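You operate a simulated robot arm through the tools that you are given. There is no shell and no other tool.

Carry out the task below with a simulated robot arm. There is one attempt and no reset: what you move stays moved.

Task
Clean the yellow cartridge on the pad tray and print a test stripe.
Fine: it stands in the rack; green tank button once wets the pad; one full stripe on the test card; back in its slot; leave the rest. Set down upright: what you pick out.

The check looks at the end state, three seconds after you hand in, the way a careful person would. Anything else that was tipped, shoved, dropped, spilled or broken makes it a failure.

Robot
A 6-joint arm with a two-finger parallel gripper, fixed in place. Base frame: the origin is at the foot of the arm, x ahead of it, y to its left, z up; the work surface is at about z = 0.008. Readings come in m, degrees, newtons and seconds.
With the tool pointing down near the work surface it reaches from about 0.14 to 0.58 m from the base axis. Its first joint turns from -66.0 to 66.0 degrees. Payload 2.1 kg.
Tool frame: the origin (TCP) lies between the finger pads and is the grasp point; the fingertips stand 0.03 m ahead of it; z points along the fingers, y is the line along which they close. Largest opening 0.094 m; finger width 0.028, thickness 0.01; the body of the gripper, 0.05 by 0.096 m, starts 0.055 m behind the TCP.
Orientation is that of the tool frame in the base frame, as a unit quaternion [x, y, z, w]. With the fingers straight down and closing along the base's y, the tool's x points along the base's -x, its y along +y and its z along -z.

Tools
- The arm moves only by the tool nudge_tool. Its argument "deltas" is a list of rows, each a list of 6 numbers: the shift along the tool's x, y, z in m, then the turn, a rotation vector about the tool's x, y, z in rad. In form: [[x, y, z, wx, wy, wz], ...]. A call has 1 to 20 rows; each row is the pose to reach, as a shift and turn from the pose commanded when the call began, along the tool's axes at that moment. "jaw" is the closure in counts, from 0 (fully open) to 255 (shut), set as the call begins (left out, the last holds). A row lasts 0.2 s, in which the tool goes at most 0.05 m and 8.6 degrees; a call with a longer step from one row to the next is refused whole, and so is a gripper value outside its range. Where a pose cannot be reached the arm comes as near as it can. A force on the tool above 40 N (or 10 N above the force at the start of the call, whichever is more), or a blocked arm, ends the call early, and 0.2 s more pass. Each finger travels about 0.072 m/s and halts on what it meets, pressing with about 37 N; the grip force reading is that of the motor and also rises with nothing between the fingers. The clock runs only during rows and for 0.2 s after the last one: add rows that repeat a pose to give the fingers time. The reply holds the time, the measured pose of the TCP, the force on the tool along the base axes, the opening and the grip force, in the units named above and with some noise, with the torque about the TCP (base axes, N m) and any sound that the robot's microphone picked up, and new pictures: "views" is both (left out), scene, wrist or none.
- Cameras (640 x 400 px; columns grow to the right, rows downward): "scene" is fixed at [0.0674, -0.3796, 0.4898]; the picture's right is [0.67, -0.74, 0.00], its down [-0.38, -0.34, -0.86] and it looks along [0.64, 0.57, -0.51] (base axes); focal length 215 px, centre (320, 200). "wrist" rides on the gripper at [0.076, 0.014, -0.102] in the tool frame; the picture's right is [-0.18, 0.98, 0.00], its down [-0.75, -0.14, -0.64] and it looks along [-0.63, -0.12, 0.77] (tool axes); focal length 243 px, centre (320, 200). There is no depth. A picture from a camera that has moved, and an enlarged one, comes with that camera's place and axes in the base frame and with its lens.
- close_up(camera, box): a new picture of the part [left, top, right, bottom] of that camera's present view, enlarged. It takes no simulated time.
- hand_in(): hands the job in; it is judged then, once.

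Nothing tells you positions but the pictures and the camera data. Unless the task says otherwise, let go and move clear before handing in.

The tools are called by a JSON object that holds its "op" and its "data". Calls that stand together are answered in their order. nudge_tool: Moves the arm, as the interface text tells. Its arguments: {"type":"object","properties":{"deltas":{"type":"array","items":{"type":"array","items":{"type":"number"}}},"jaw":{"type":"number"},"views":{"type":"string","enum":["both","scene","wrist","none"]}},"required":["deltas"]} The other tools are called the same way: close_up (camera, box) takes an enlarged picture of a part of a camera's view; hand_in () hands the job in.

At the start:

```text
time: 0.0
eef_pos: [0.34, -0.055, 0.3432]
tcp_rot: [0.0, 1.0, 0.0, 0.0]
ft_force: [-0.4, 0.4, -0.1]
torque: [0.02, 0.01, 0.01]
grip_width: 0.094
grasp_force: 0.1
```

scene: 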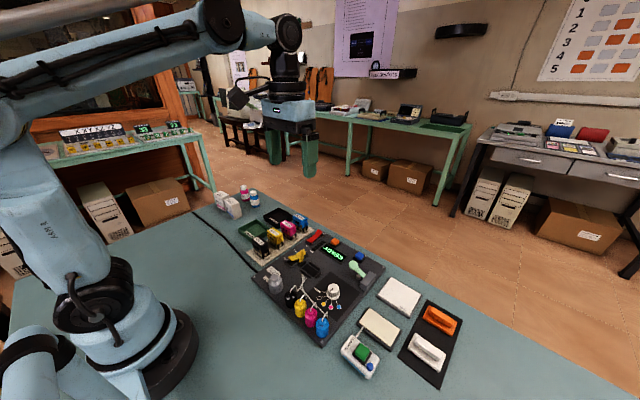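
wrist: 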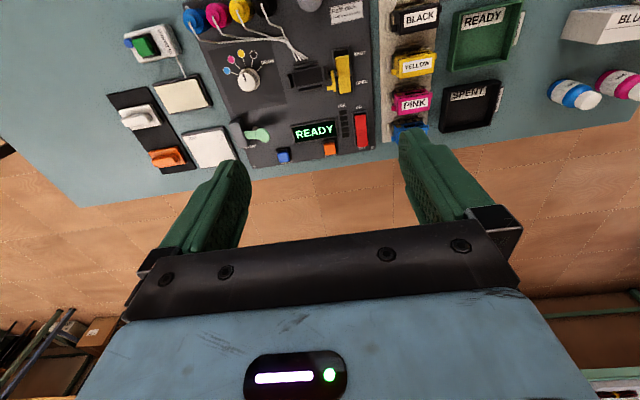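

I see a bench with a machine plate, a rack of cartridges (black, yellow, pink, blue), pads and a small box with green and blue buttons. I'll take enlarged pictures first to place things.

{"op": "close_up", "data": {"camera": "scene", "box": [200, 180, 400, 305]}}

{"op": "close_up", "data": {"camera": "scene", "box": [320, 260, 480, 390]}}

{"op": "close_up", "data": {"camera": "wrist", "box": [100, 0, 380, 175]}}

{"op": "close_up", "data": {"camera": "wrist", "box": [360, 0, 640, 175]}}

```text
3.20 times, centred on (300, 242) of scene
camera zoom: at [0.0674, -0.3796, 0.4898], right [0.67, -0.74, 0.0], down [-0.38, -0.34, -0.86], along [0.64, 0.57, -0.51], focal length 689 px, centre (384, 64)
```

zoom: 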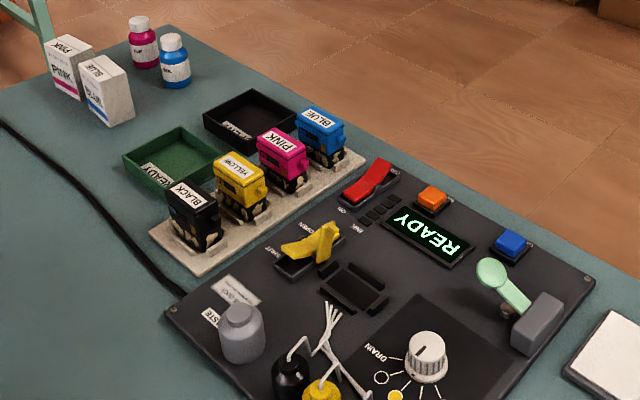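

```text
3.08 times, centred on (400, 325) of scene
camera zoom: at [0.0674, -0.3796, 0.4898], right [0.67, -0.74, 0.0], down [-0.38, -0.34, -0.86], along [0.64, 0.57, -0.51], focal length 662 px, centre (74, -185)
```

zoom: 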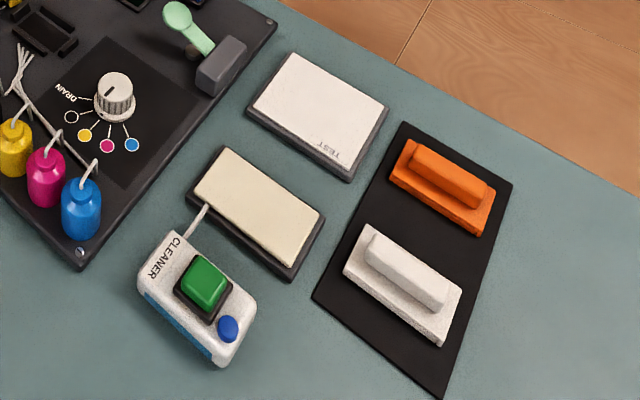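

```text
2.29 times, centred on (240, 88) of wrist
camera zoom: at [0.2641, -0.0429, 0.4465], right [0.18, 0.98, 0.0], down [0.75, -0.14, 0.64], along [0.63, -0.12, -0.77], focal length 555 px, centre (503, 457)
```

zoom: 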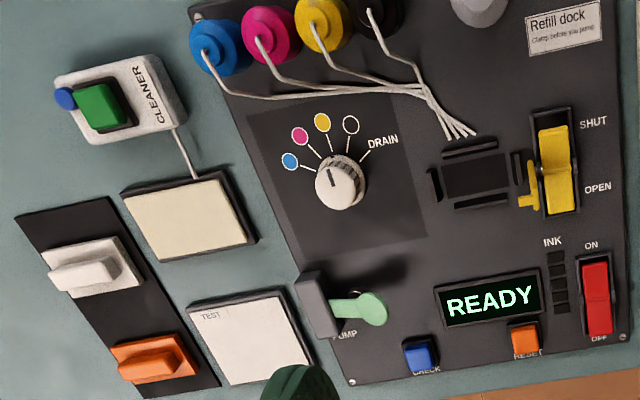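

```text
2.29 times, centred on (500, 88) of wrist
camera zoom: at [0.2641, -0.0429, 0.4465], right [0.18, 0.98, 0.0], down [0.75, -0.14, 0.64], along [0.63, -0.12, -0.77], focal length 555 px, centre (-91, 457)
```

zoom: 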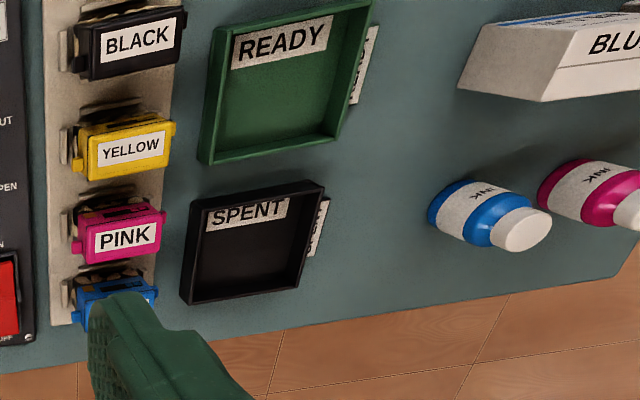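

The yellow cartridge looks to stand at about (0.364, 0.079) with its top near z 0.056, the green cleaner button at about (0.272, -0.304), the cream pad near (0.346, -0.29) and the test card near (0.449, -0.292). I'll move above the yellow cartridge to look at it closer.

{"op": "nudge_tool", "data": {"deltas": [[-0.005, 0.027, 0.024, 0, 0, 0], [-0.01, 0.054, 0.048, 0, 0, 0], [-0.015, 0.081, 0.072, 0, 0, 0], [-0.02, 0.108, 0.096, 0, 0, 0], [-0.024, 0.134, 0.12, 0, 0, 0], [-0.024, 0.134, 0.12, 0, 0, 0]], "jaw": 0}}

```text
time: 1.4
eef_pos: [0.365, 0.0792, 0.225]
tcp_rot: [0.0, 1.0, 0.0, 0.0]
ft_force: [0.0, 0.6, 0.9]
torque: [0.02, 0.0, -0.01]
grip_width: 0.094
grasp_force: 0.0
camera wrist: at [0.2891, 0.0926, 0.328], right [0.18, 0.98, 0.0], down [0.75, -0.14, 0.64], along [0.63, -0.12, -0.77], focal length 243 px, centre (320, 200)
```

scene: 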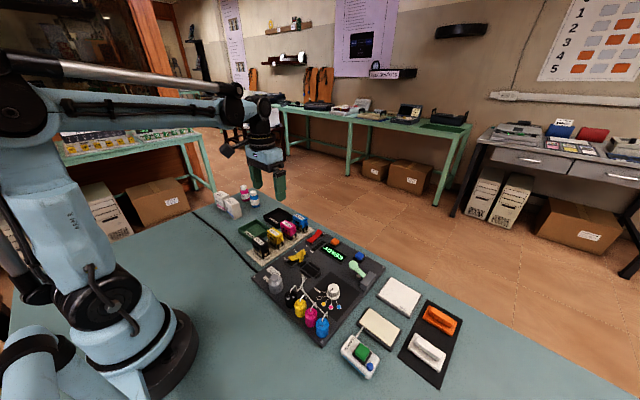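
wrist: 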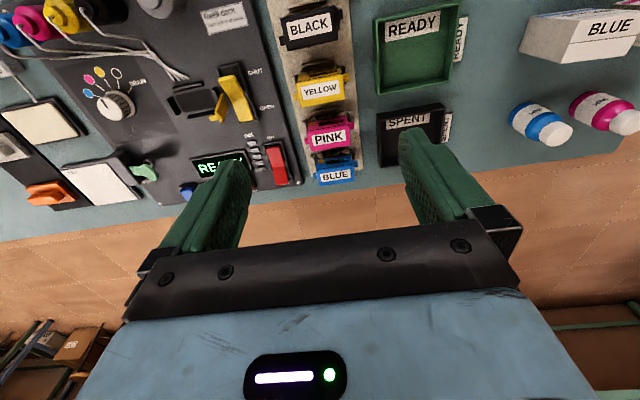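

{"op": "close_up", "data": {"camera": "wrist", "box": [260, 0, 420, 190]}}

{"op": "close_up", "data": {"camera": "scene", "box": [235, 200, 325, 260]}}

{"op": "close_up", "data": {"camera": "wrist", "box": [0, 60, 220, 220]}}

```text
2.11 times, centred on (340, 95) of wrist
camera zoom: at [0.2891, 0.0926, 0.328], right [0.18, 0.98, 0.0], down [0.75, -0.14, 0.64], along [0.63, -0.12, -0.77], focal length 511 px, centre (278, 421)
```

zoom: 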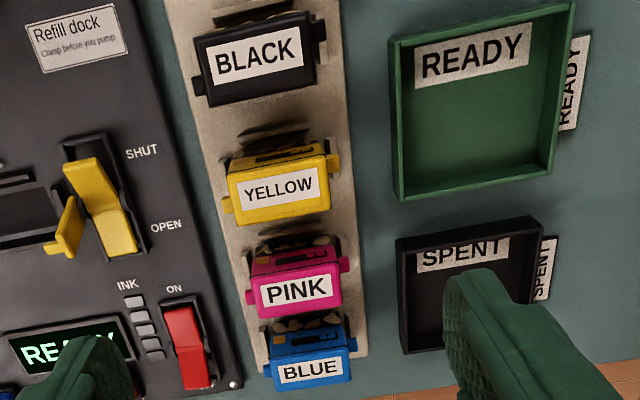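

```text
6.67 times, centred on (280, 230) of scene
camera zoom: at [0.0674, -0.3796, 0.4898], right [0.67, -0.74, 0.0], down [-0.38, -0.34, -0.86], along [0.64, 0.57, -0.51], focal length 1435 px, centre (587, 0)
```

zoom: 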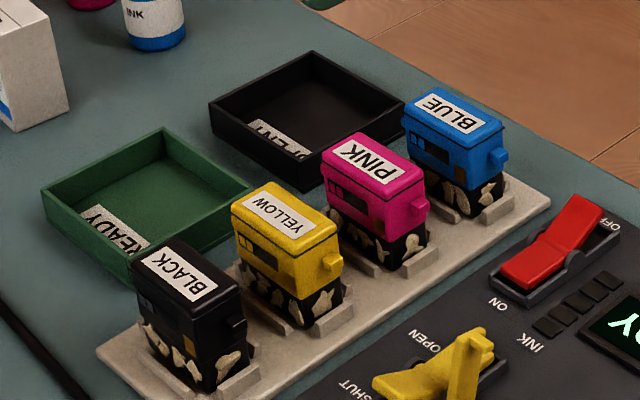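

```text
2.50 times, centred on (110, 140) of wrist
camera zoom: at [0.2891, 0.0926, 0.328], right [0.18, 0.98, 0.0], down [0.75, -0.14, 0.64], along [0.63, -0.12, -0.77], focal length 606 px, centre (845, 350)
```

zoom: 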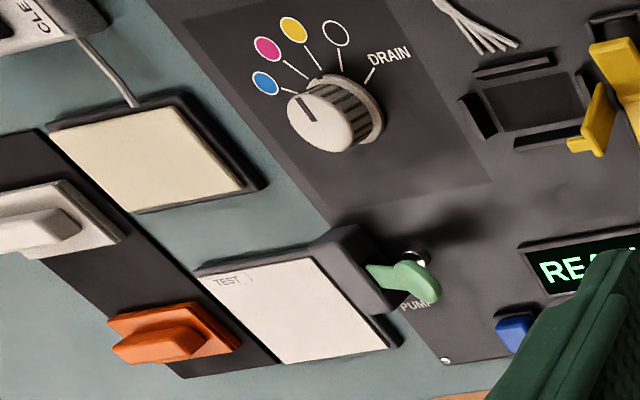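

The yellow cartridge is a box about 0.022 m thick in x and 0.048 m long in y, centred near (0.365, 0.079), with lugs on its y-ends. The button comes first: I'll close the fingers and move above the cleaner box.

{"op": "nudge_tool", "data": {"deltas": [[0.01, -0.042, 0, 0, 0, 0], [0.02, -0.084, 0, 0, 0, 0], [0.03, -0.126, 0, 0, 0, 0], [0.04, -0.168, 0, 0, 0, 0], [0.05, -0.21, 0, 0, 0, 0], [0.06, -0.252, 0, 0, 0, 0], [0.07, -0.294, 0.01, 0, 0, 0], [0.08, -0.336, 0.03, 0, 0, 0], [0.093, -0.375, 0.05, 0, 0, 0], [0.093, -0.383, 0.07, 0, 0, 0], [0.093, -0.383, 0.07, 0, 0, 0]], "jaw": 255}}

```text
time: 3.8
eef_pos: [0.2734, -0.3072, 0.1502]
tcp_rot: [0.0, 1.0, -0.001, -0.001]
ft_force: [0.5, 0.3, -0.1]
torque: [0.01, 0.0, 0.02]
grip_width: 0.0001
grasp_force: 33.2
camera wrist: at [0.1967, -0.294, 0.2543], right [0.18, 0.98, 0.0], down [0.75, -0.14, 0.64], along [0.63, -0.12, -0.77], focal length 243 px, centre (320, 200)
```

scene: 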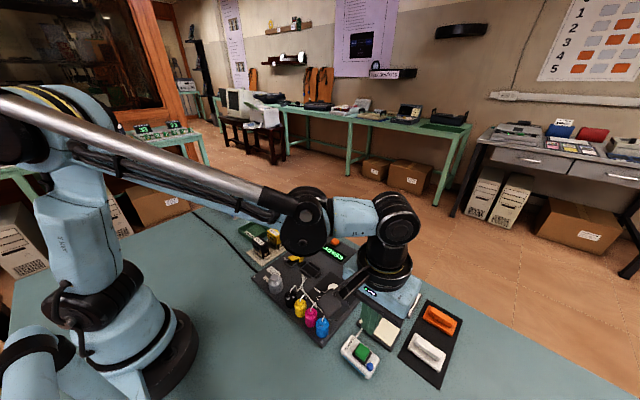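
wrist: 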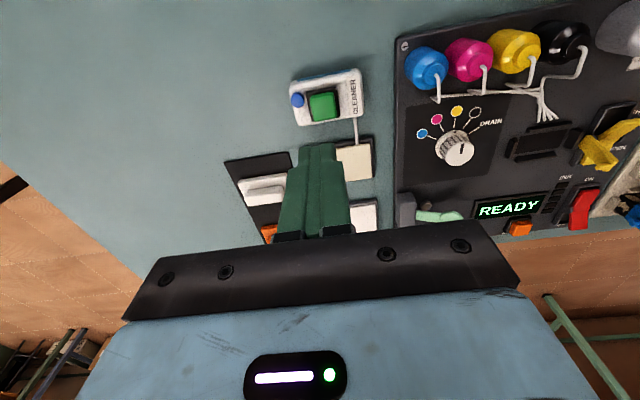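

{"op": "close_up", "data": {"camera": "wrist", "box": [270, 50, 400, 150]}}

{"op": "close_up", "data": {"camera": "scene", "box": [330, 260, 430, 385]}}

```text
4.00 times, centred on (335, 100) of wrist
camera zoom: at [0.1967, -0.294, 0.2543], right [0.18, 0.98, 0.0], down [0.75, -0.14, 0.64], along [0.63, -0.12, -0.77], focal length 970 px, centre (260, 600)
```

zoom: 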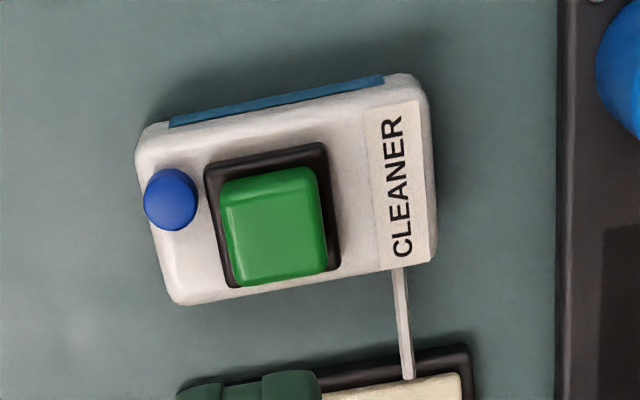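

```text
3.20 times, centred on (380, 322) of scene
camera zoom: at [0.0673, -0.3796, 0.4898], right [0.67, -0.74, 0.0], down [-0.38, -0.34, -0.86], along [0.64, 0.57, -0.51], focal length 689 px, centre (128, -192)
```

zoom: 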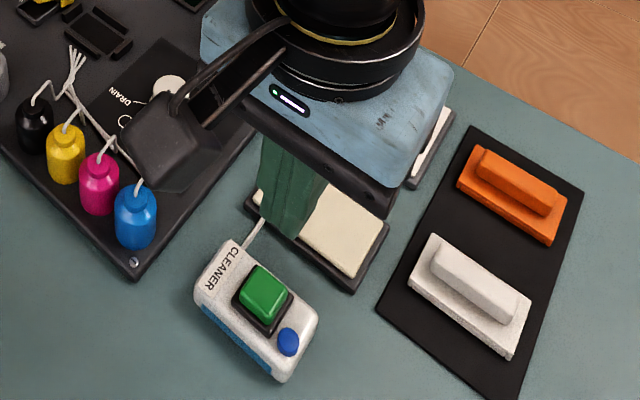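

The green button centre works out at about (0.271, -0.304) with its top near z 0.036; the blue button sits about 0.022 m further to -y. I'll line up the closed fingertips over green and descend to just above it.

{"op": "nudge_tool", "data": {"deltas": [[0.002, 0.0042, 0.0, 0, 0, 0], [0.002, 0.0042, 0.03, 0, 0, 0], [0.002, 0.0042, 0.055, 0, 0, 0], [0.002, 0.0042, 0.068, 0, 0, 0], [0.002, 0.0042, 0.068, 0, 0, 0]], "jaw": 255}}

```text
time: 5.0
eef_pos: [0.2711, -0.3019, 0.0856]
tcp_rot: [0.001, 1.0, 0.001, 0.0]
ft_force: [0.4, -0.3, -0.1]
torque: [0.02, -0.03, 0.0]
grip_width: 0.0
grasp_force: 33.1
camera wrist: at [0.1935, -0.2868, 0.1884], right [0.18, 0.98, 0.0], down [0.75, -0.14, 0.64], along [0.63, -0.12, -0.77], focal length 243 px, centre (320, 200)
```

scene: 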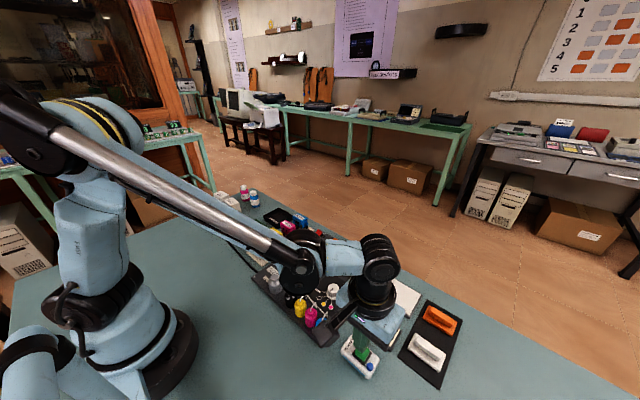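
wrist: 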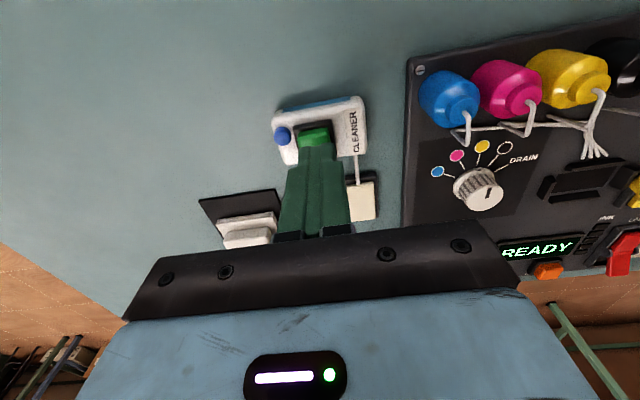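

{"op": "close_up", "data": {"camera": "wrist", "box": [260, 80, 390, 180]}}

{"op": "close_up", "data": {"camera": "scene", "box": [330, 310, 410, 385]}}

```text
4.00 times, centred on (325, 130) of wrist
camera zoom: at [0.1935, -0.2868, 0.1884], right [0.18, 0.98, 0.0], down [0.75, -0.14, 0.64], along [0.63, -0.12, -0.77], focal length 970 px, centre (300, 480)
```

zoom: 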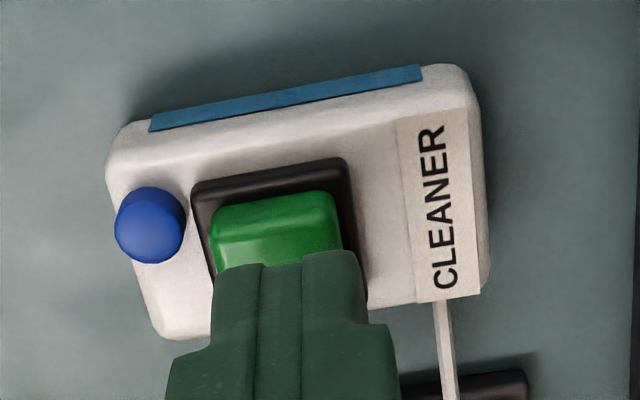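

```text
5.33 times, centred on (370, 348) of scene
camera zoom: at [0.0674, -0.3796, 0.4898], right [0.67, -0.74, 0.0], down [-0.38, -0.34, -0.86], along [0.64, 0.57, -0.51], focal length 1148 px, centre (53, -587)
```

zoom: 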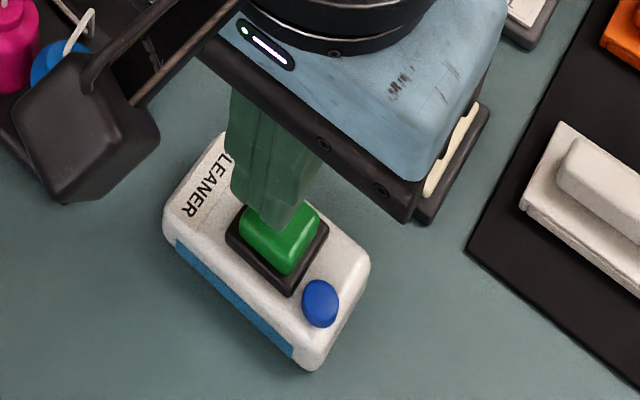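

The closed tips hang over the green button and clear of the blue one. I'll shift 3 mm to -y to centre, then press down slowly and watch force and sound.

{"op": "nudge_tool", "data": {"deltas": [[0, -0.003, 0.008, 0, 0, 0], [0, -0.003, 0.014, 0, 0, 0], [0, -0.003, 0.016, 0, 0, 0], [0, -0.003, 0.018, 0, 0, 0], [0, -0.003, 0.0195, 0, 0, 0], [0, -0.003, 0.021, 0, 0, 0]], "jaw": 255}}

```text
time: 6.4
eef_pos: [0.27, -0.3051, 0.064]
tcp_rot: [0.0, 1.0, 0.001, 0.0]
ft_force: [0.9, -0.1, 2.5]
torque: [-0.01, -0.02, 0.01]
grip_width: 0.0
grasp_force: 32.8
heard: click
camera wrist: at [0.1936, -0.2908, 0.1671], right [0.18, 0.98, 0.0], down [0.75, -0.14, 0.64], along [0.63, -0.12, -0.77], focal length 243 px, centre (320, 200)
```

scene: 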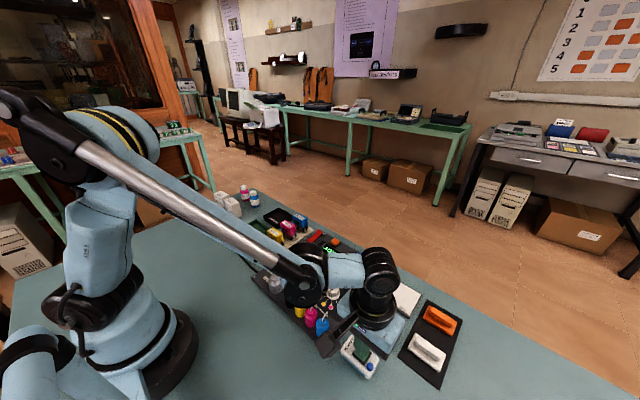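
wrist: 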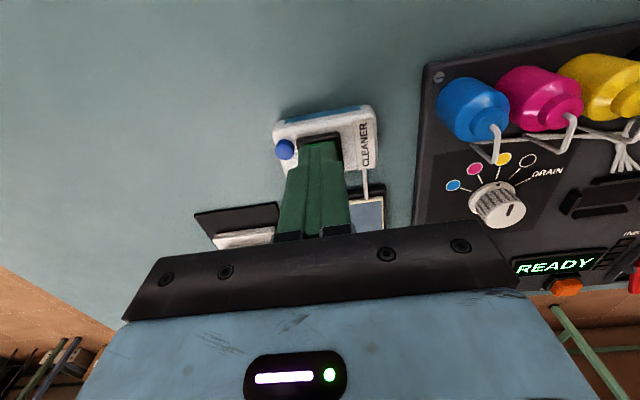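

A click sounded and the pad now looks bluish, so it is wet. I'll lift straight off and look at the pad and card from above.

{"op": "nudge_tool", "data": {"deltas": [[0, 0, -0.02, 0, 0, 0], [0, 0, -0.06, 0, 0, 0], [0, 0, -0.1, 0, 0, 0], [0, 0.0, -0.14, 0, 0, 0], [0, 0, -0.16, 0, 0, 0], [0, 0, -0.16, 0, 0, 0]], "jaw": 255}}

```text
time: 7.8
eef_pos: [0.2701, -0.3073, 0.225]
tcp_rot: [0.0, 1.0, 0.0, 0.0]
ft_force: [-0.3, 0.0, -0.5]
torque: [-0.02, 0.0, 0.01]
grip_width: 0.0
grasp_force: 33.5
camera wrist: at [0.1935, -0.294, 0.3292], right [0.18, 0.98, 0.0], down [0.75, -0.14, 0.64], along [0.63, -0.12, -0.77], focal length 243 px, centre (320, 200)
```

scene: 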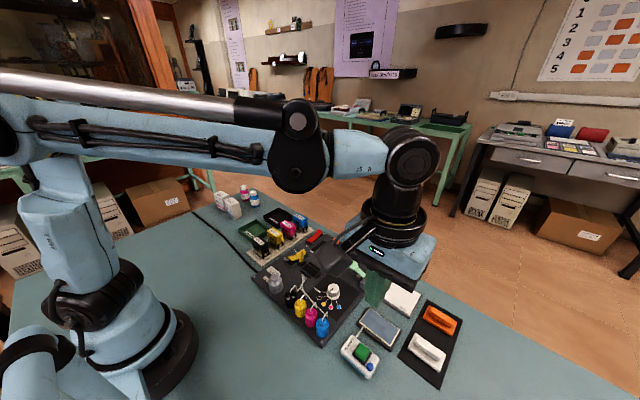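
wrist: 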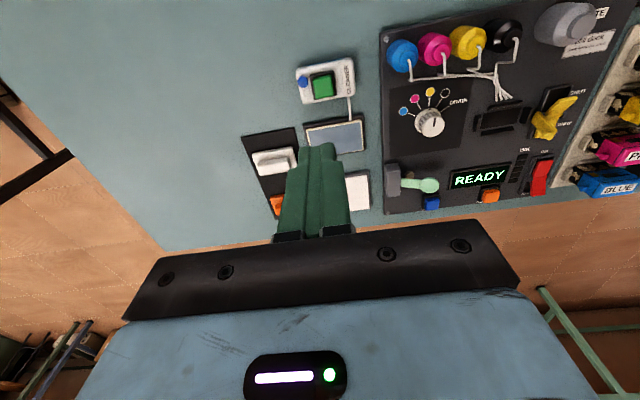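

The pad has turned wet-looking and the button sprang back. Next I'll open the jaws and look straight at the pad and the test card to measure them.

{"op": "nudge_tool", "data": {"deltas": [[-0.04, 0.003, 0, 0, 0, 0], [-0.08, 0.006, 0, 0, 0, 0], [-0.12, 0.012, 0, 0, 0, 0], [-0.14, 0.012, 0, 0, 0, 0], [-0.14, 0.012, 0, 0, 0, 0], [-0.14, 0.012, 0, 0, 0, 0]], "jaw": 0}}

```text
time: 9.2
eef_pos: [0.4091, -0.293, 0.2234]
tcp_rot: [0.0, 1.0, 0.0, 0.0]
ft_force: [-0.4, -0.4, 0.1]
torque: [0.0, 0.03, -0.03]
grip_width: 0.0943
grasp_force: 0.1
camera wrist: at [0.3333, -0.2793, 0.3269], right [0.18, 0.98, 0.0], down [0.75, -0.14, 0.64], along [0.63, -0.12, -0.77], focal length 243 px, centre (320, 200)
```

scene: 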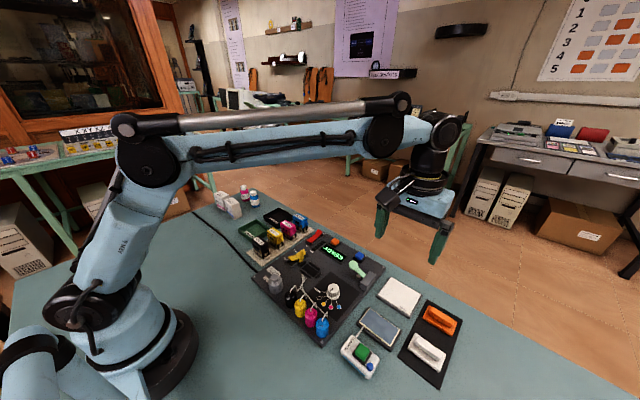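
wrist: 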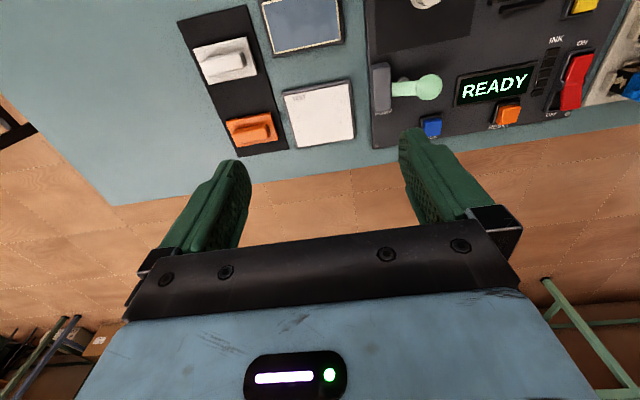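

{"op": "close_up", "data": {"camera": "wrist", "box": [240, 0, 400, 160]}}

{"op": "close_up", "data": {"camera": "scene", "box": [340, 265, 440, 355]}}

```text
2.50 times, centred on (320, 80) of wrist
camera zoom: at [0.3333, -0.2793, 0.3269], right [0.18, 0.98, 0.0], down [0.75, -0.14, 0.64], along [0.63, -0.12, -0.77], focal length 606 px, centre (320, 500)
```

zoom: 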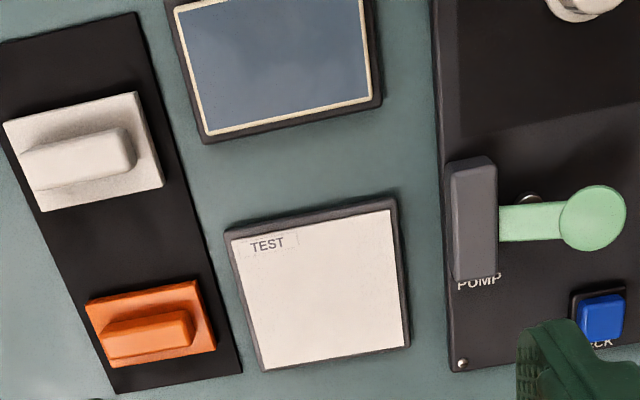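

```text
4.44 times, centred on (390, 310) of scene
camera zoom: at [0.0674, -0.3796, 0.4898], right [0.67, -0.74, 0.0], down [-0.38, -0.34, -0.86], along [0.64, 0.57, -0.51], focal length 956 px, centre (9, -289)
```

zoom: 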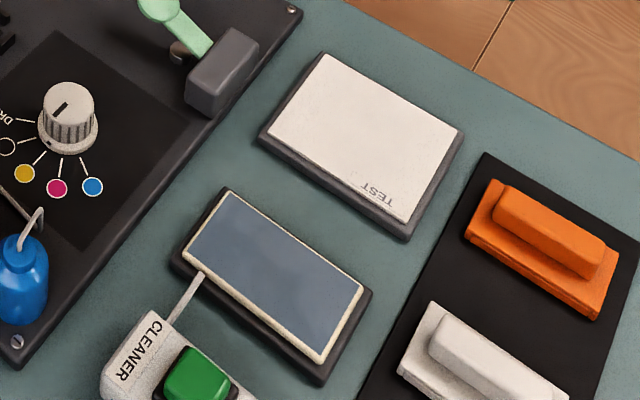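

Card white area measures about x 0.419–0.490, y -0.341 to -0.261; the pad about x 0.328–0.372, y -0.337 to -0.264, both with tops near z 0.014. Now I'll go back over the yellow cartridge, turning the tool 90° so that the fingers close along x on its flat faces.

{"op": "nudge_tool", "data": {"deltas": [[0.004, 0.0336, 0, 0, 0, 0.1428], [0.008, 0.0673, 0, 0, 0, 0.2856], [0.012, 0.1009, 0, 0, 0, 0.4284], [0.016, 0.1345, 0, 0, 0, 0.5712], [0.02, 0.1682, 0, 0, 0, 0.714], [0.024, 0.2018, 0, 0, 0, 0.8568], [0.028, 0.2355, 0, 0, 0, 0.9996], [0.032, 0.2691, 0, 0, 0, 1.1424], [0.036, 0.3027, 0, 0, 0, 1.2852], [0.04, 0.3364, 0, 0, 0, 1.428], [0.044, 0.37, 0, 0, 0, 1.5708], [0.044, 0.37, 0, 0, 0, 1.5708], [0.044, 0.37, 0, 0, 0, 1.5708]], "jaw": 0}}

```text
time: 12.0
eef_pos: [0.3661, 0.0771, 0.2224]
tcp_rot: [0.708, 0.707, 0.0, 0.0]
ft_force: [0.1, 0.0, -0.5]
torque: [0.02, 0.01, 0.02]
grip_width: 0.0942
grasp_force: 0.0
camera wrist: at [0.3802, 0.1527, 0.3263], right [0.98, -0.18, 0.0], down [-0.14, -0.75, 0.64], along [-0.12, -0.63, -0.77], focal length 243 px, centre (320, 200)
```

scene: 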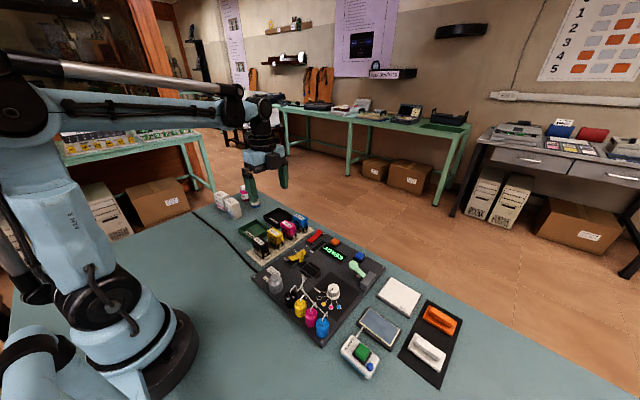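
wrist: 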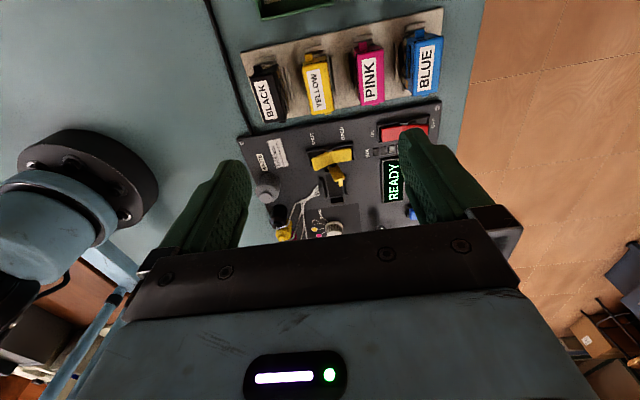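

{"op": "close_up", "data": {"camera": "wrist", "box": [235, 10, 455, 140]}}

```text
2.91 times, centred on (345, 75) of wrist
camera zoom: at [0.3802, 0.1527, 0.3263], right [0.98, -0.18, 0.0], down [-0.14, -0.75, 0.64], along [-0.12, -0.63, -0.77], focal length 706 px, centre (247, 564)
```

zoom: 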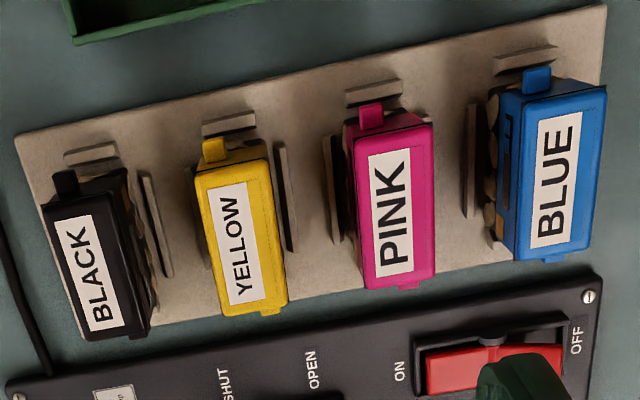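

The yellow cartridge's centre checks out at about (0.365, 0.080), with low rails around its slot and about 0.034 m gaps to its neighbours. I'll narrow the jaws to about 0.05 m and come down part way to verify clearances.

{"op": "nudge_tool", "data": {"deltas": [[0.0005, 0, 0.0, 0, 0, 0], [0.0005, 0, 0.03, 0, 0, 0], [0.0005, 0, 0.06, 0, 0, 0], [0.0005, 0, 0.09, 0, 0, 0], [0.0005, 0, 0.115, 0, 0, 0], [0.0005, 0, 0.115, 0, 0, 0]], "jaw": 119}}

```text
time: 13.4
eef_pos: [0.3667, 0.0781, 0.1091]
tcp_rot: [0.707, 0.707, 0.0, 0.0]
ft_force: [0.0, 0.1, 0.0]
torque: [0.01, 0.0, -0.05]
grip_width: 0.0501
grasp_force: 0.1
camera wrist: at [0.3804, 0.1543, 0.2127], right [0.98, -0.18, 0.0], down [-0.14, -0.75, 0.64], along [-0.12, -0.63, -0.77], focal length 243 px, centre (320, 200)
```

scene: 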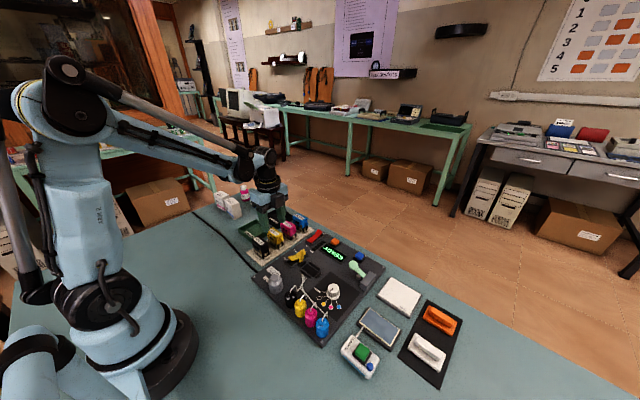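
wrist: 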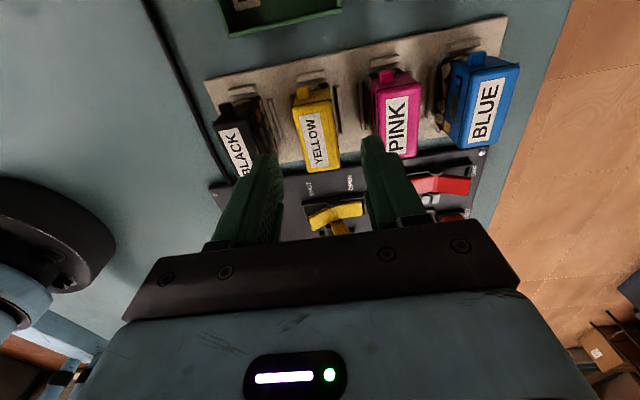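

{"op": "close_up", "data": {"camera": "wrist", "box": [200, 40, 440, 200]}}

{"op": "close_up", "data": {"camera": "scene", "box": [235, 175, 325, 265]}}

```text
2.50 times, centred on (320, 120) of wrist
camera zoom: at [0.3804, 0.1543, 0.2127], right [0.98, -0.18, 0.0], down [-0.14, -0.75, 0.64], along [-0.12, -0.63, -0.77], focal length 606 px, centre (320, 400)
```

zoom: 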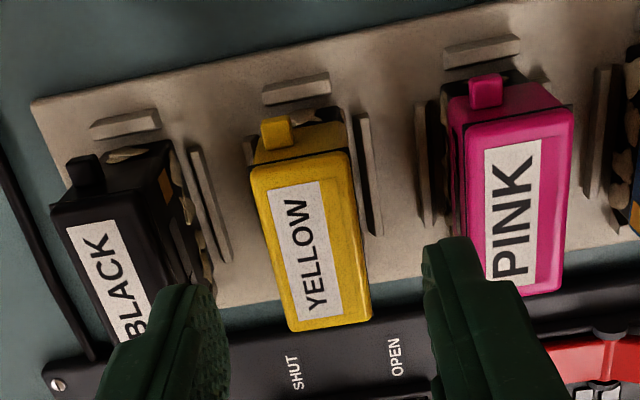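

```text
4.44 times, centred on (280, 220) of scene
camera zoom: at [0.0673, -0.3796, 0.4898], right [0.67, -0.74, 0.0], down [-0.38, -0.34, -0.86], along [0.64, 0.57, -0.51], focal length 956 px, centre (498, 111)
```

zoom: 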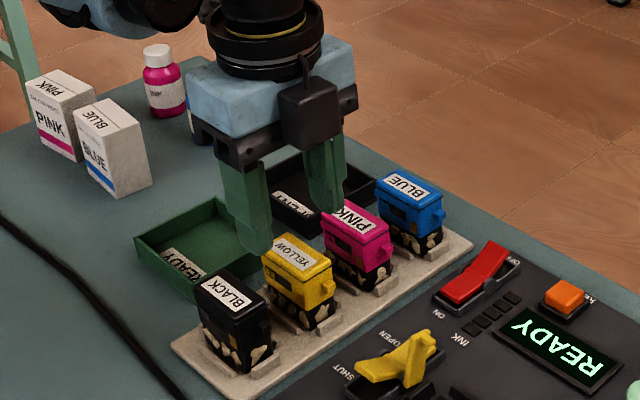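

The fingers straddle the yellow cartridge with about 1 mm of offset and are clear of black and pink. I'll descend to TCP z about 0.061 with the jaws still at 0.05 m.

{"op": "nudge_tool", "data": {"deltas": [[0.001, -0.0005, 0.015, 0, 0, 0], [0.001, -0.0005, 0.03, 0, 0, 0], [0.001, -0.0005, 0.04, 0, 0, 0], [0.001, -0.0005, 0.048, 0, 0, 0], [0.001, -0.0005, 0.048, 0, 0, 0]], "jaw": 119}}

```text
time: 14.6
eef_pos: [0.3638, 0.0801, 0.0602]
tcp_rot: [0.707, 0.707, 0.0, 0.001]
ft_force: [1.2, -0.4, 0.1]
torque: [0.0, -0.01, 0.0]
grip_width: 0.0499
grasp_force: 0.2
camera wrist: at [0.3791, 0.1542, 0.1645], right [0.98, -0.18, 0.0], down [-0.14, -0.75, 0.64], along [-0.12, -0.63, -0.77], focal length 243 px, centre (320, 200)
```

scene: 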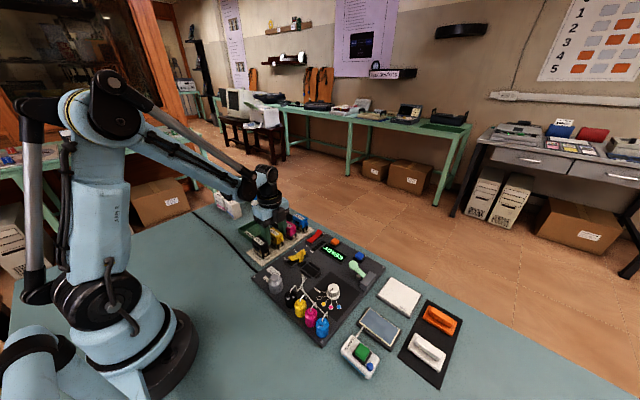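
wrist: 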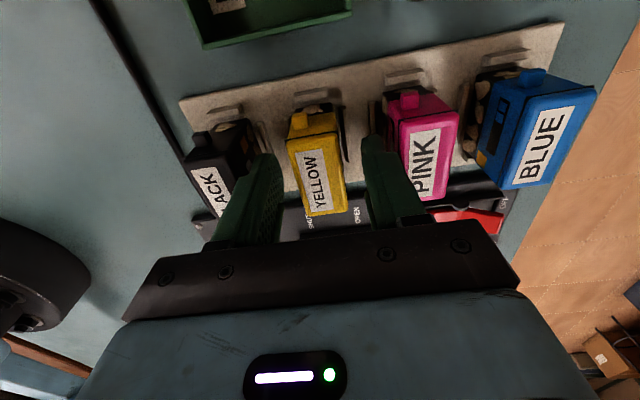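

{"op": "close_up", "data": {"camera": "wrist", "box": [180, 60, 460, 260]}}

{"op": "close_up", "data": {"camera": "scene", "box": [235, 175, 325, 265]}}

```text
2.00 times, centred on (320, 160) of wrist
camera zoom: at [0.3791, 0.1542, 0.1645], right [0.98, -0.18, 0.0], down [-0.14, -0.75, 0.64], along [-0.12, -0.63, -0.77], focal length 485 px, centre (320, 280)
```

zoom: 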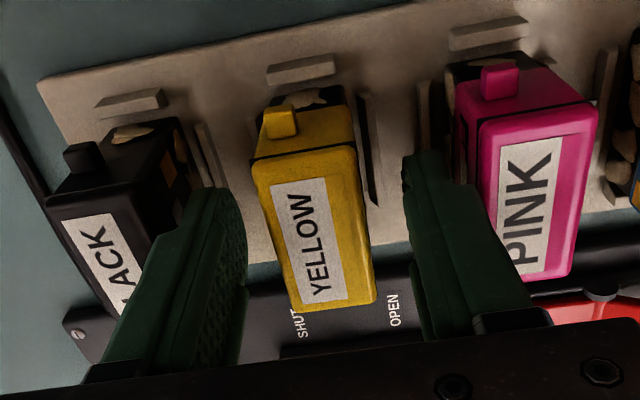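

```text
4.44 times, centred on (280, 220) of scene
camera zoom: at [0.0674, -0.3796, 0.4898], right [0.67, -0.74, 0.0], down [-0.38, -0.34, -0.86], along [0.64, 0.57, -0.51], focal length 956 px, centre (498, 111)
```

zoom: 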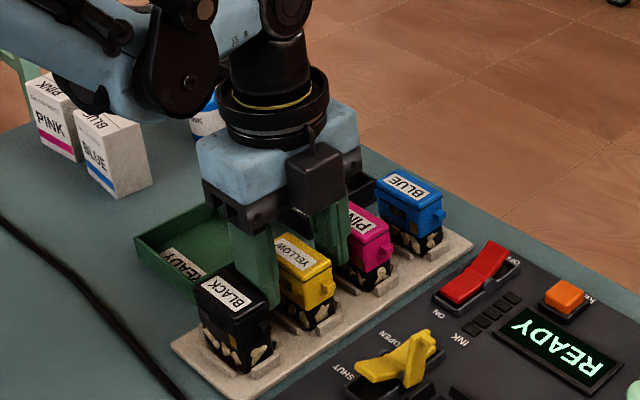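

The fingers sit either side of the cartridge with no contact to black or pink. I'll close on it.

{"op": "nudge_tool", "data": {"deltas": [[0, 0, 0, 0, 0, 0], [0, 0, 0, 0, 0, 0], [0, 0, 0, 0, 0, 0], [0, 0, 0, 0, 0, 0]], "jaw": 255}}

```text
time: 15.3
eef_pos: [0.3657, 0.0797, 0.0631]
tcp_rot: [0.707, 0.707, 0.001, 0.0]
ft_force: [-0.9, 0.5, 16.1]
torque: [0.0, 0.03, 0.0]
grip_width: 0.0248
grasp_force: 36.4
stopped in row 3: the force on the tool passed its limit at 44 N (the readings are from after the stop); the commanded pose is now the measured one
camera wrist: at [0.3796, 0.1543, 0.1662], right [0.98, -0.18, 0.0], down [-0.14, -0.75, 0.64], along [-0.12, -0.63, -0.77], focal length 243 px, centre (320, 200)
```

scene: 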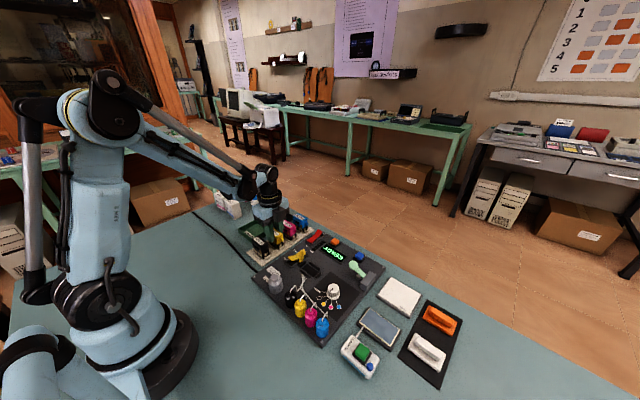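
wrist: 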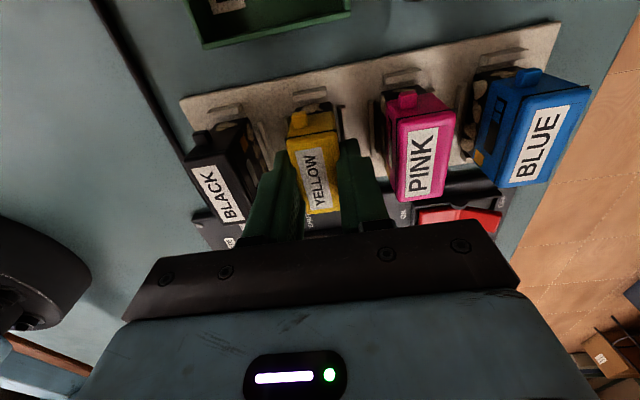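

{"op": "close_up", "data": {"camera": "wrist", "box": [200, 60, 440, 240]}}

{"op": "close_up", "data": {"camera": "scene", "box": [240, 205, 320, 260]}}

```text
2.22 times, centred on (320, 150) of wrist
camera zoom: at [0.3796, 0.1543, 0.1662], right [0.98, -0.18, 0.0], down [-0.14, -0.75, 0.64], along [-0.12, -0.63, -0.77], focal length 539 px, centre (320, 311)
```

zoom: 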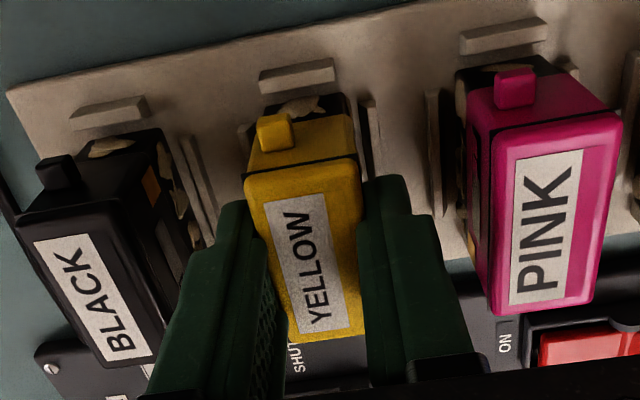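

```text
7.27 times, centred on (280, 232) of scene
camera zoom: at [0.0673, -0.3796, 0.4898], right [0.67, -0.74, 0.0], down [-0.38, -0.34, -0.86], along [0.64, 0.57, -0.51], focal length 1565 px, centre (611, -36)
```

zoom: 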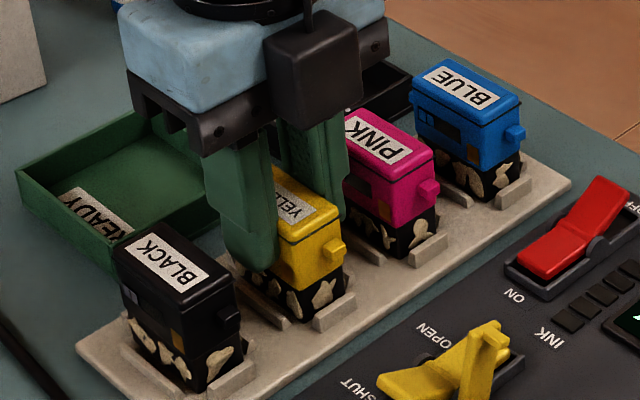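

Grip width settled at 0.025 m on the cartridge, with an upward push as the fingers closed, likely pressing the cartridge down into its slot. I'll lift a few millimetres gently and check the force and the cartridge.

{"op": "nudge_tool", "data": {"deltas": [[0, 0, -0.001, 0, 0, 0], [0, 0, -0.002, 0, 0, 0], [0, 0, -0.004, 0, 0, 0], [0, 0, -0.006, 0, 0, 0], [0, 0, -0.008, 0, 0, 0]], "jaw": 255}}

```text
time: 16.5
eef_pos: [0.3654, 0.0781, 0.0708]
tcp_rot: [0.707, 0.707, -0.001, 0.0]
ft_force: [0.7, 0.4, -1.1]
torque: [0.01, -0.03, -0.02]
grip_width: 0.025
grasp_force: 36.8
camera wrist: at [0.379, 0.1534, 0.1737], right [0.98, -0.18, 0.0], down [-0.14, -0.75, 0.64], along [-0.12, -0.63, -0.77], focal length 243 px, centre (320, 200)
```

scene: 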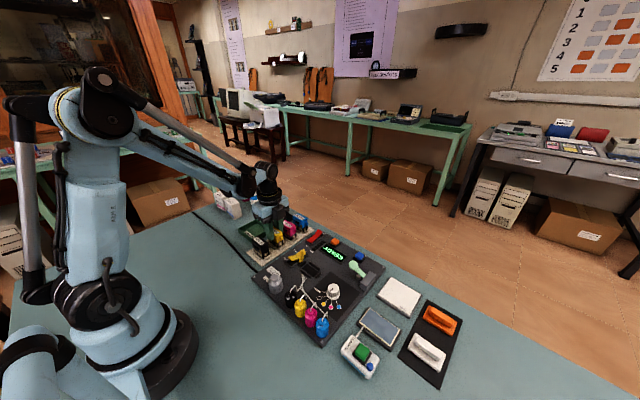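
wrist: 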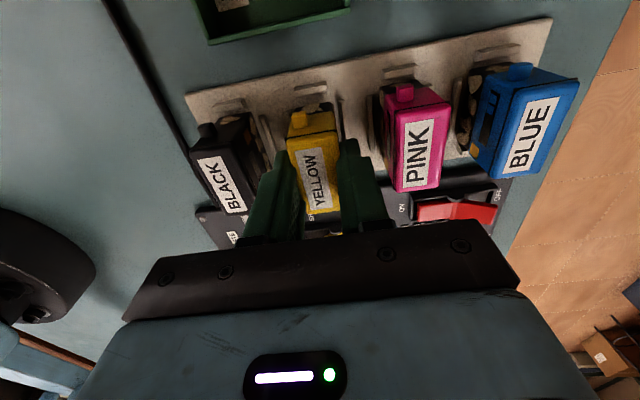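

{"op": "close_up", "data": {"camera": "wrist", "box": [200, 60, 440, 240]}}

{"op": "close_up", "data": {"camera": "scene", "box": [240, 205, 320, 260]}}

```text
2.22 times, centred on (320, 150) of wrist
camera zoom: at [0.379, 0.1534, 0.1737], right [0.98, -0.18, 0.0], down [-0.14, -0.75, 0.64], along [-0.12, -0.63, -0.77], focal length 539 px, centre (320, 311)
```

zoom: 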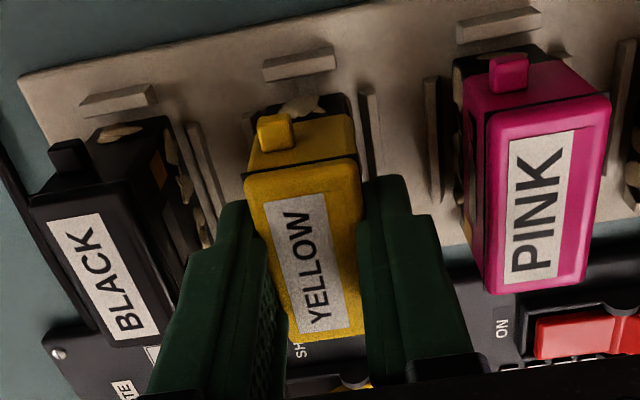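

```text
7.27 times, centred on (280, 232) of scene
camera zoom: at [0.0674, -0.3796, 0.4898], right [0.67, -0.74, 0.0], down [-0.38, -0.34, -0.86], along [0.64, 0.57, -0.51], focal length 1565 px, centre (611, -36)
```

zoom: 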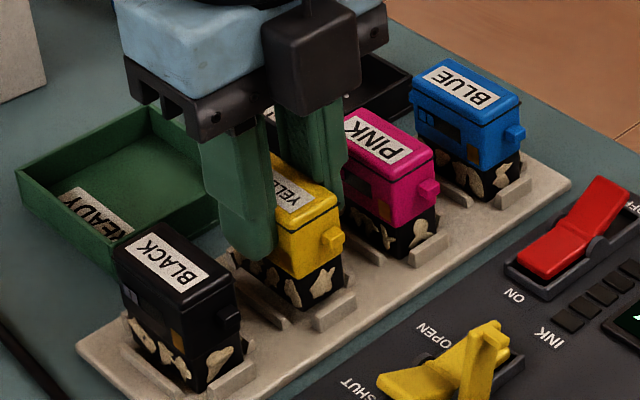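

The cartridge came up upright in the grip, with its neighbours undisturbed. I'll lift it straight up to about z 0.2 and inspect.

{"op": "nudge_tool", "data": {"deltas": [[0, 0, -0.02, 0, 0, 0], [0, 0, -0.05, 0, 0, 0], [0, 0, -0.09, 0, 0, 0], [0, 0, -0.12, 0, 0, 0], [0, 0, -0.13, 0, 0, 0]], "jaw": 255}}

{"op": "close_up", "data": {"camera": "scene", "box": [230, 130, 330, 260]}}

{"op": "close_up", "data": {"camera": "wrist", "box": [240, 0, 420, 240]}}

```text
time: 17.7
eef_pos: [0.3666, 0.0773, 0.1977]
tcp_rot: [0.707, 0.707, 0.001, 0.0]
ft_force: [-0.3, 0.4, -0.6]
torque: [-0.04, 0.02, -0.01]
grip_width: 0.0247
grasp_force: 36.8
camera wrist: at [0.3811, 0.1524, 0.302], right [0.98, -0.18, 0.0], down [-0.14, -0.75, 0.64], along [-0.12, -0.63, -0.77], focal length 243 px, centre (320, 200)
```

scene: 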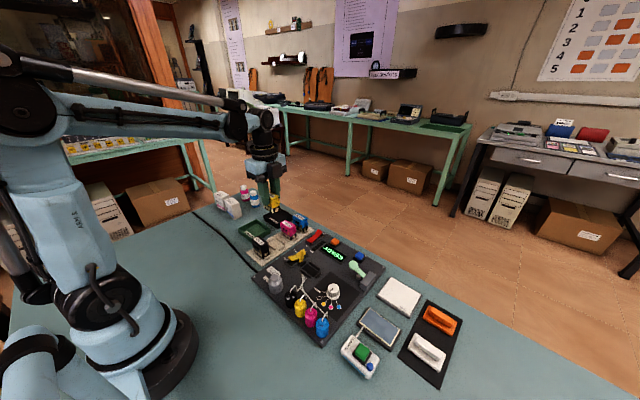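
wrist: 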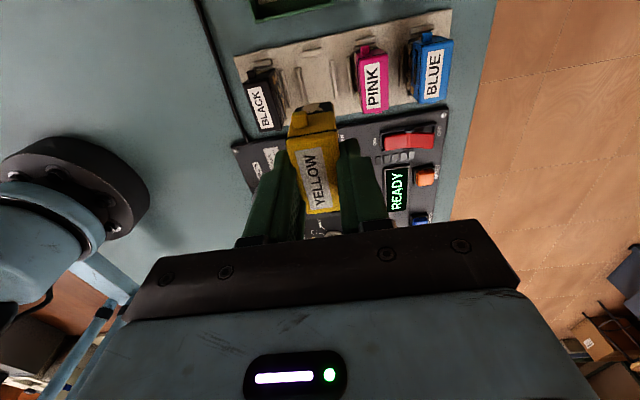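

```text
3.08 times, centred on (280, 195) of scene
camera zoom: at [0.0674, -0.3796, 0.4898], right [0.67, -0.74, 0.0], down [-0.38, -0.34, -0.86], along [0.64, 0.57, -0.51], focal length 662 px, centre (443, 215)
```

zoom: 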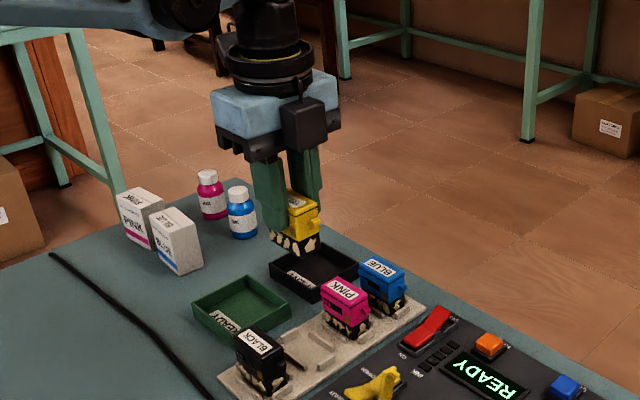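

```text
1.67 times, centred on (330, 120) of wrist
camera zoom: at [0.3811, 0.1524, 0.302], right [0.98, -0.18, 0.0], down [-0.14, -0.75, 0.64], along [-0.12, -0.63, -0.77], focal length 404 px, centre (303, 333)
```

zoom: 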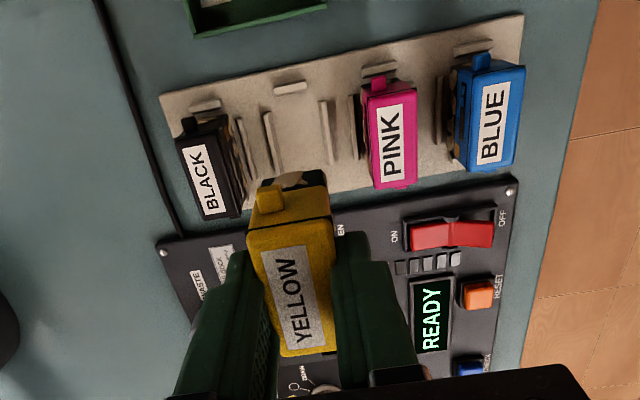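

{"op": "close_up", "data": {"camera": "scene", "box": [240, 215, 320, 270]}}

{"op": "close_up", "data": {"camera": "scene", "box": [255, 170, 295, 215]}}

{"op": "close_up", "data": {"camera": "wrist", "box": [230, 10, 400, 110]}}

```text
7.27 times, centred on (280, 242) of scene
camera zoom: at [0.0674, -0.3796, 0.4898], right [0.67, -0.74, 0.0], down [-0.38, -0.34, -0.86], along [0.64, 0.57, -0.51], focal length 1565 px, centre (611, -109)
```

zoom: 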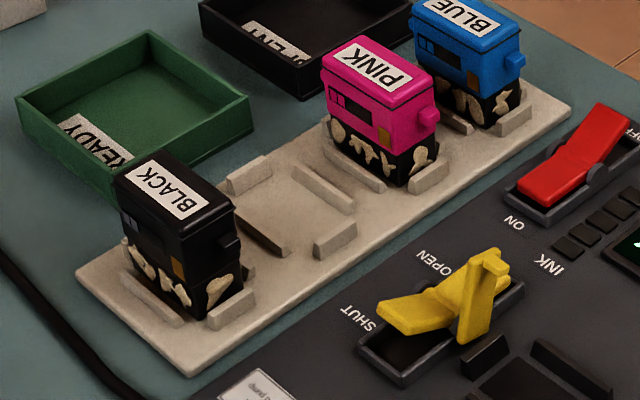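

```text
8.89 times, centred on (275, 192) of scene
camera zoom: at [0.0674, -0.3796, 0.4898], right [0.67, -0.74, 0.0], down [-0.38, -0.34, -0.86], along [0.64, 0.57, -0.51], focal length 1913 px, centre (720, 267)
```

zoom: 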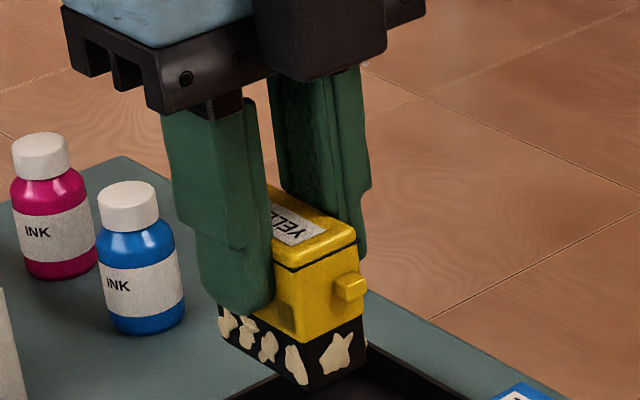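

```text
3.76 times, centred on (315, 60) of wrist
camera zoom: at [0.3811, 0.1524, 0.302], right [0.98, -0.18, 0.0], down [-0.14, -0.75, 0.64], along [-0.12, -0.63, -0.77], focal length 913 px, centre (339, 727)
```

zoom: 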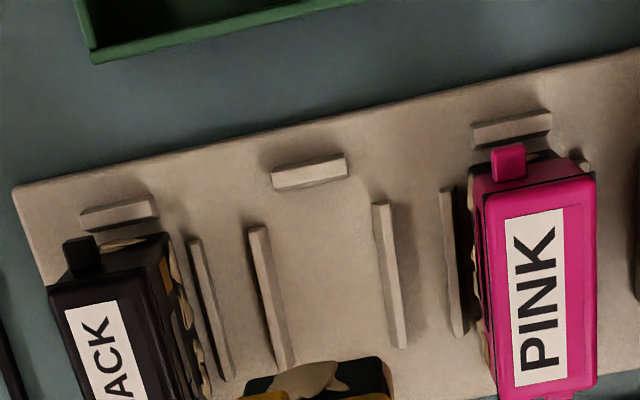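

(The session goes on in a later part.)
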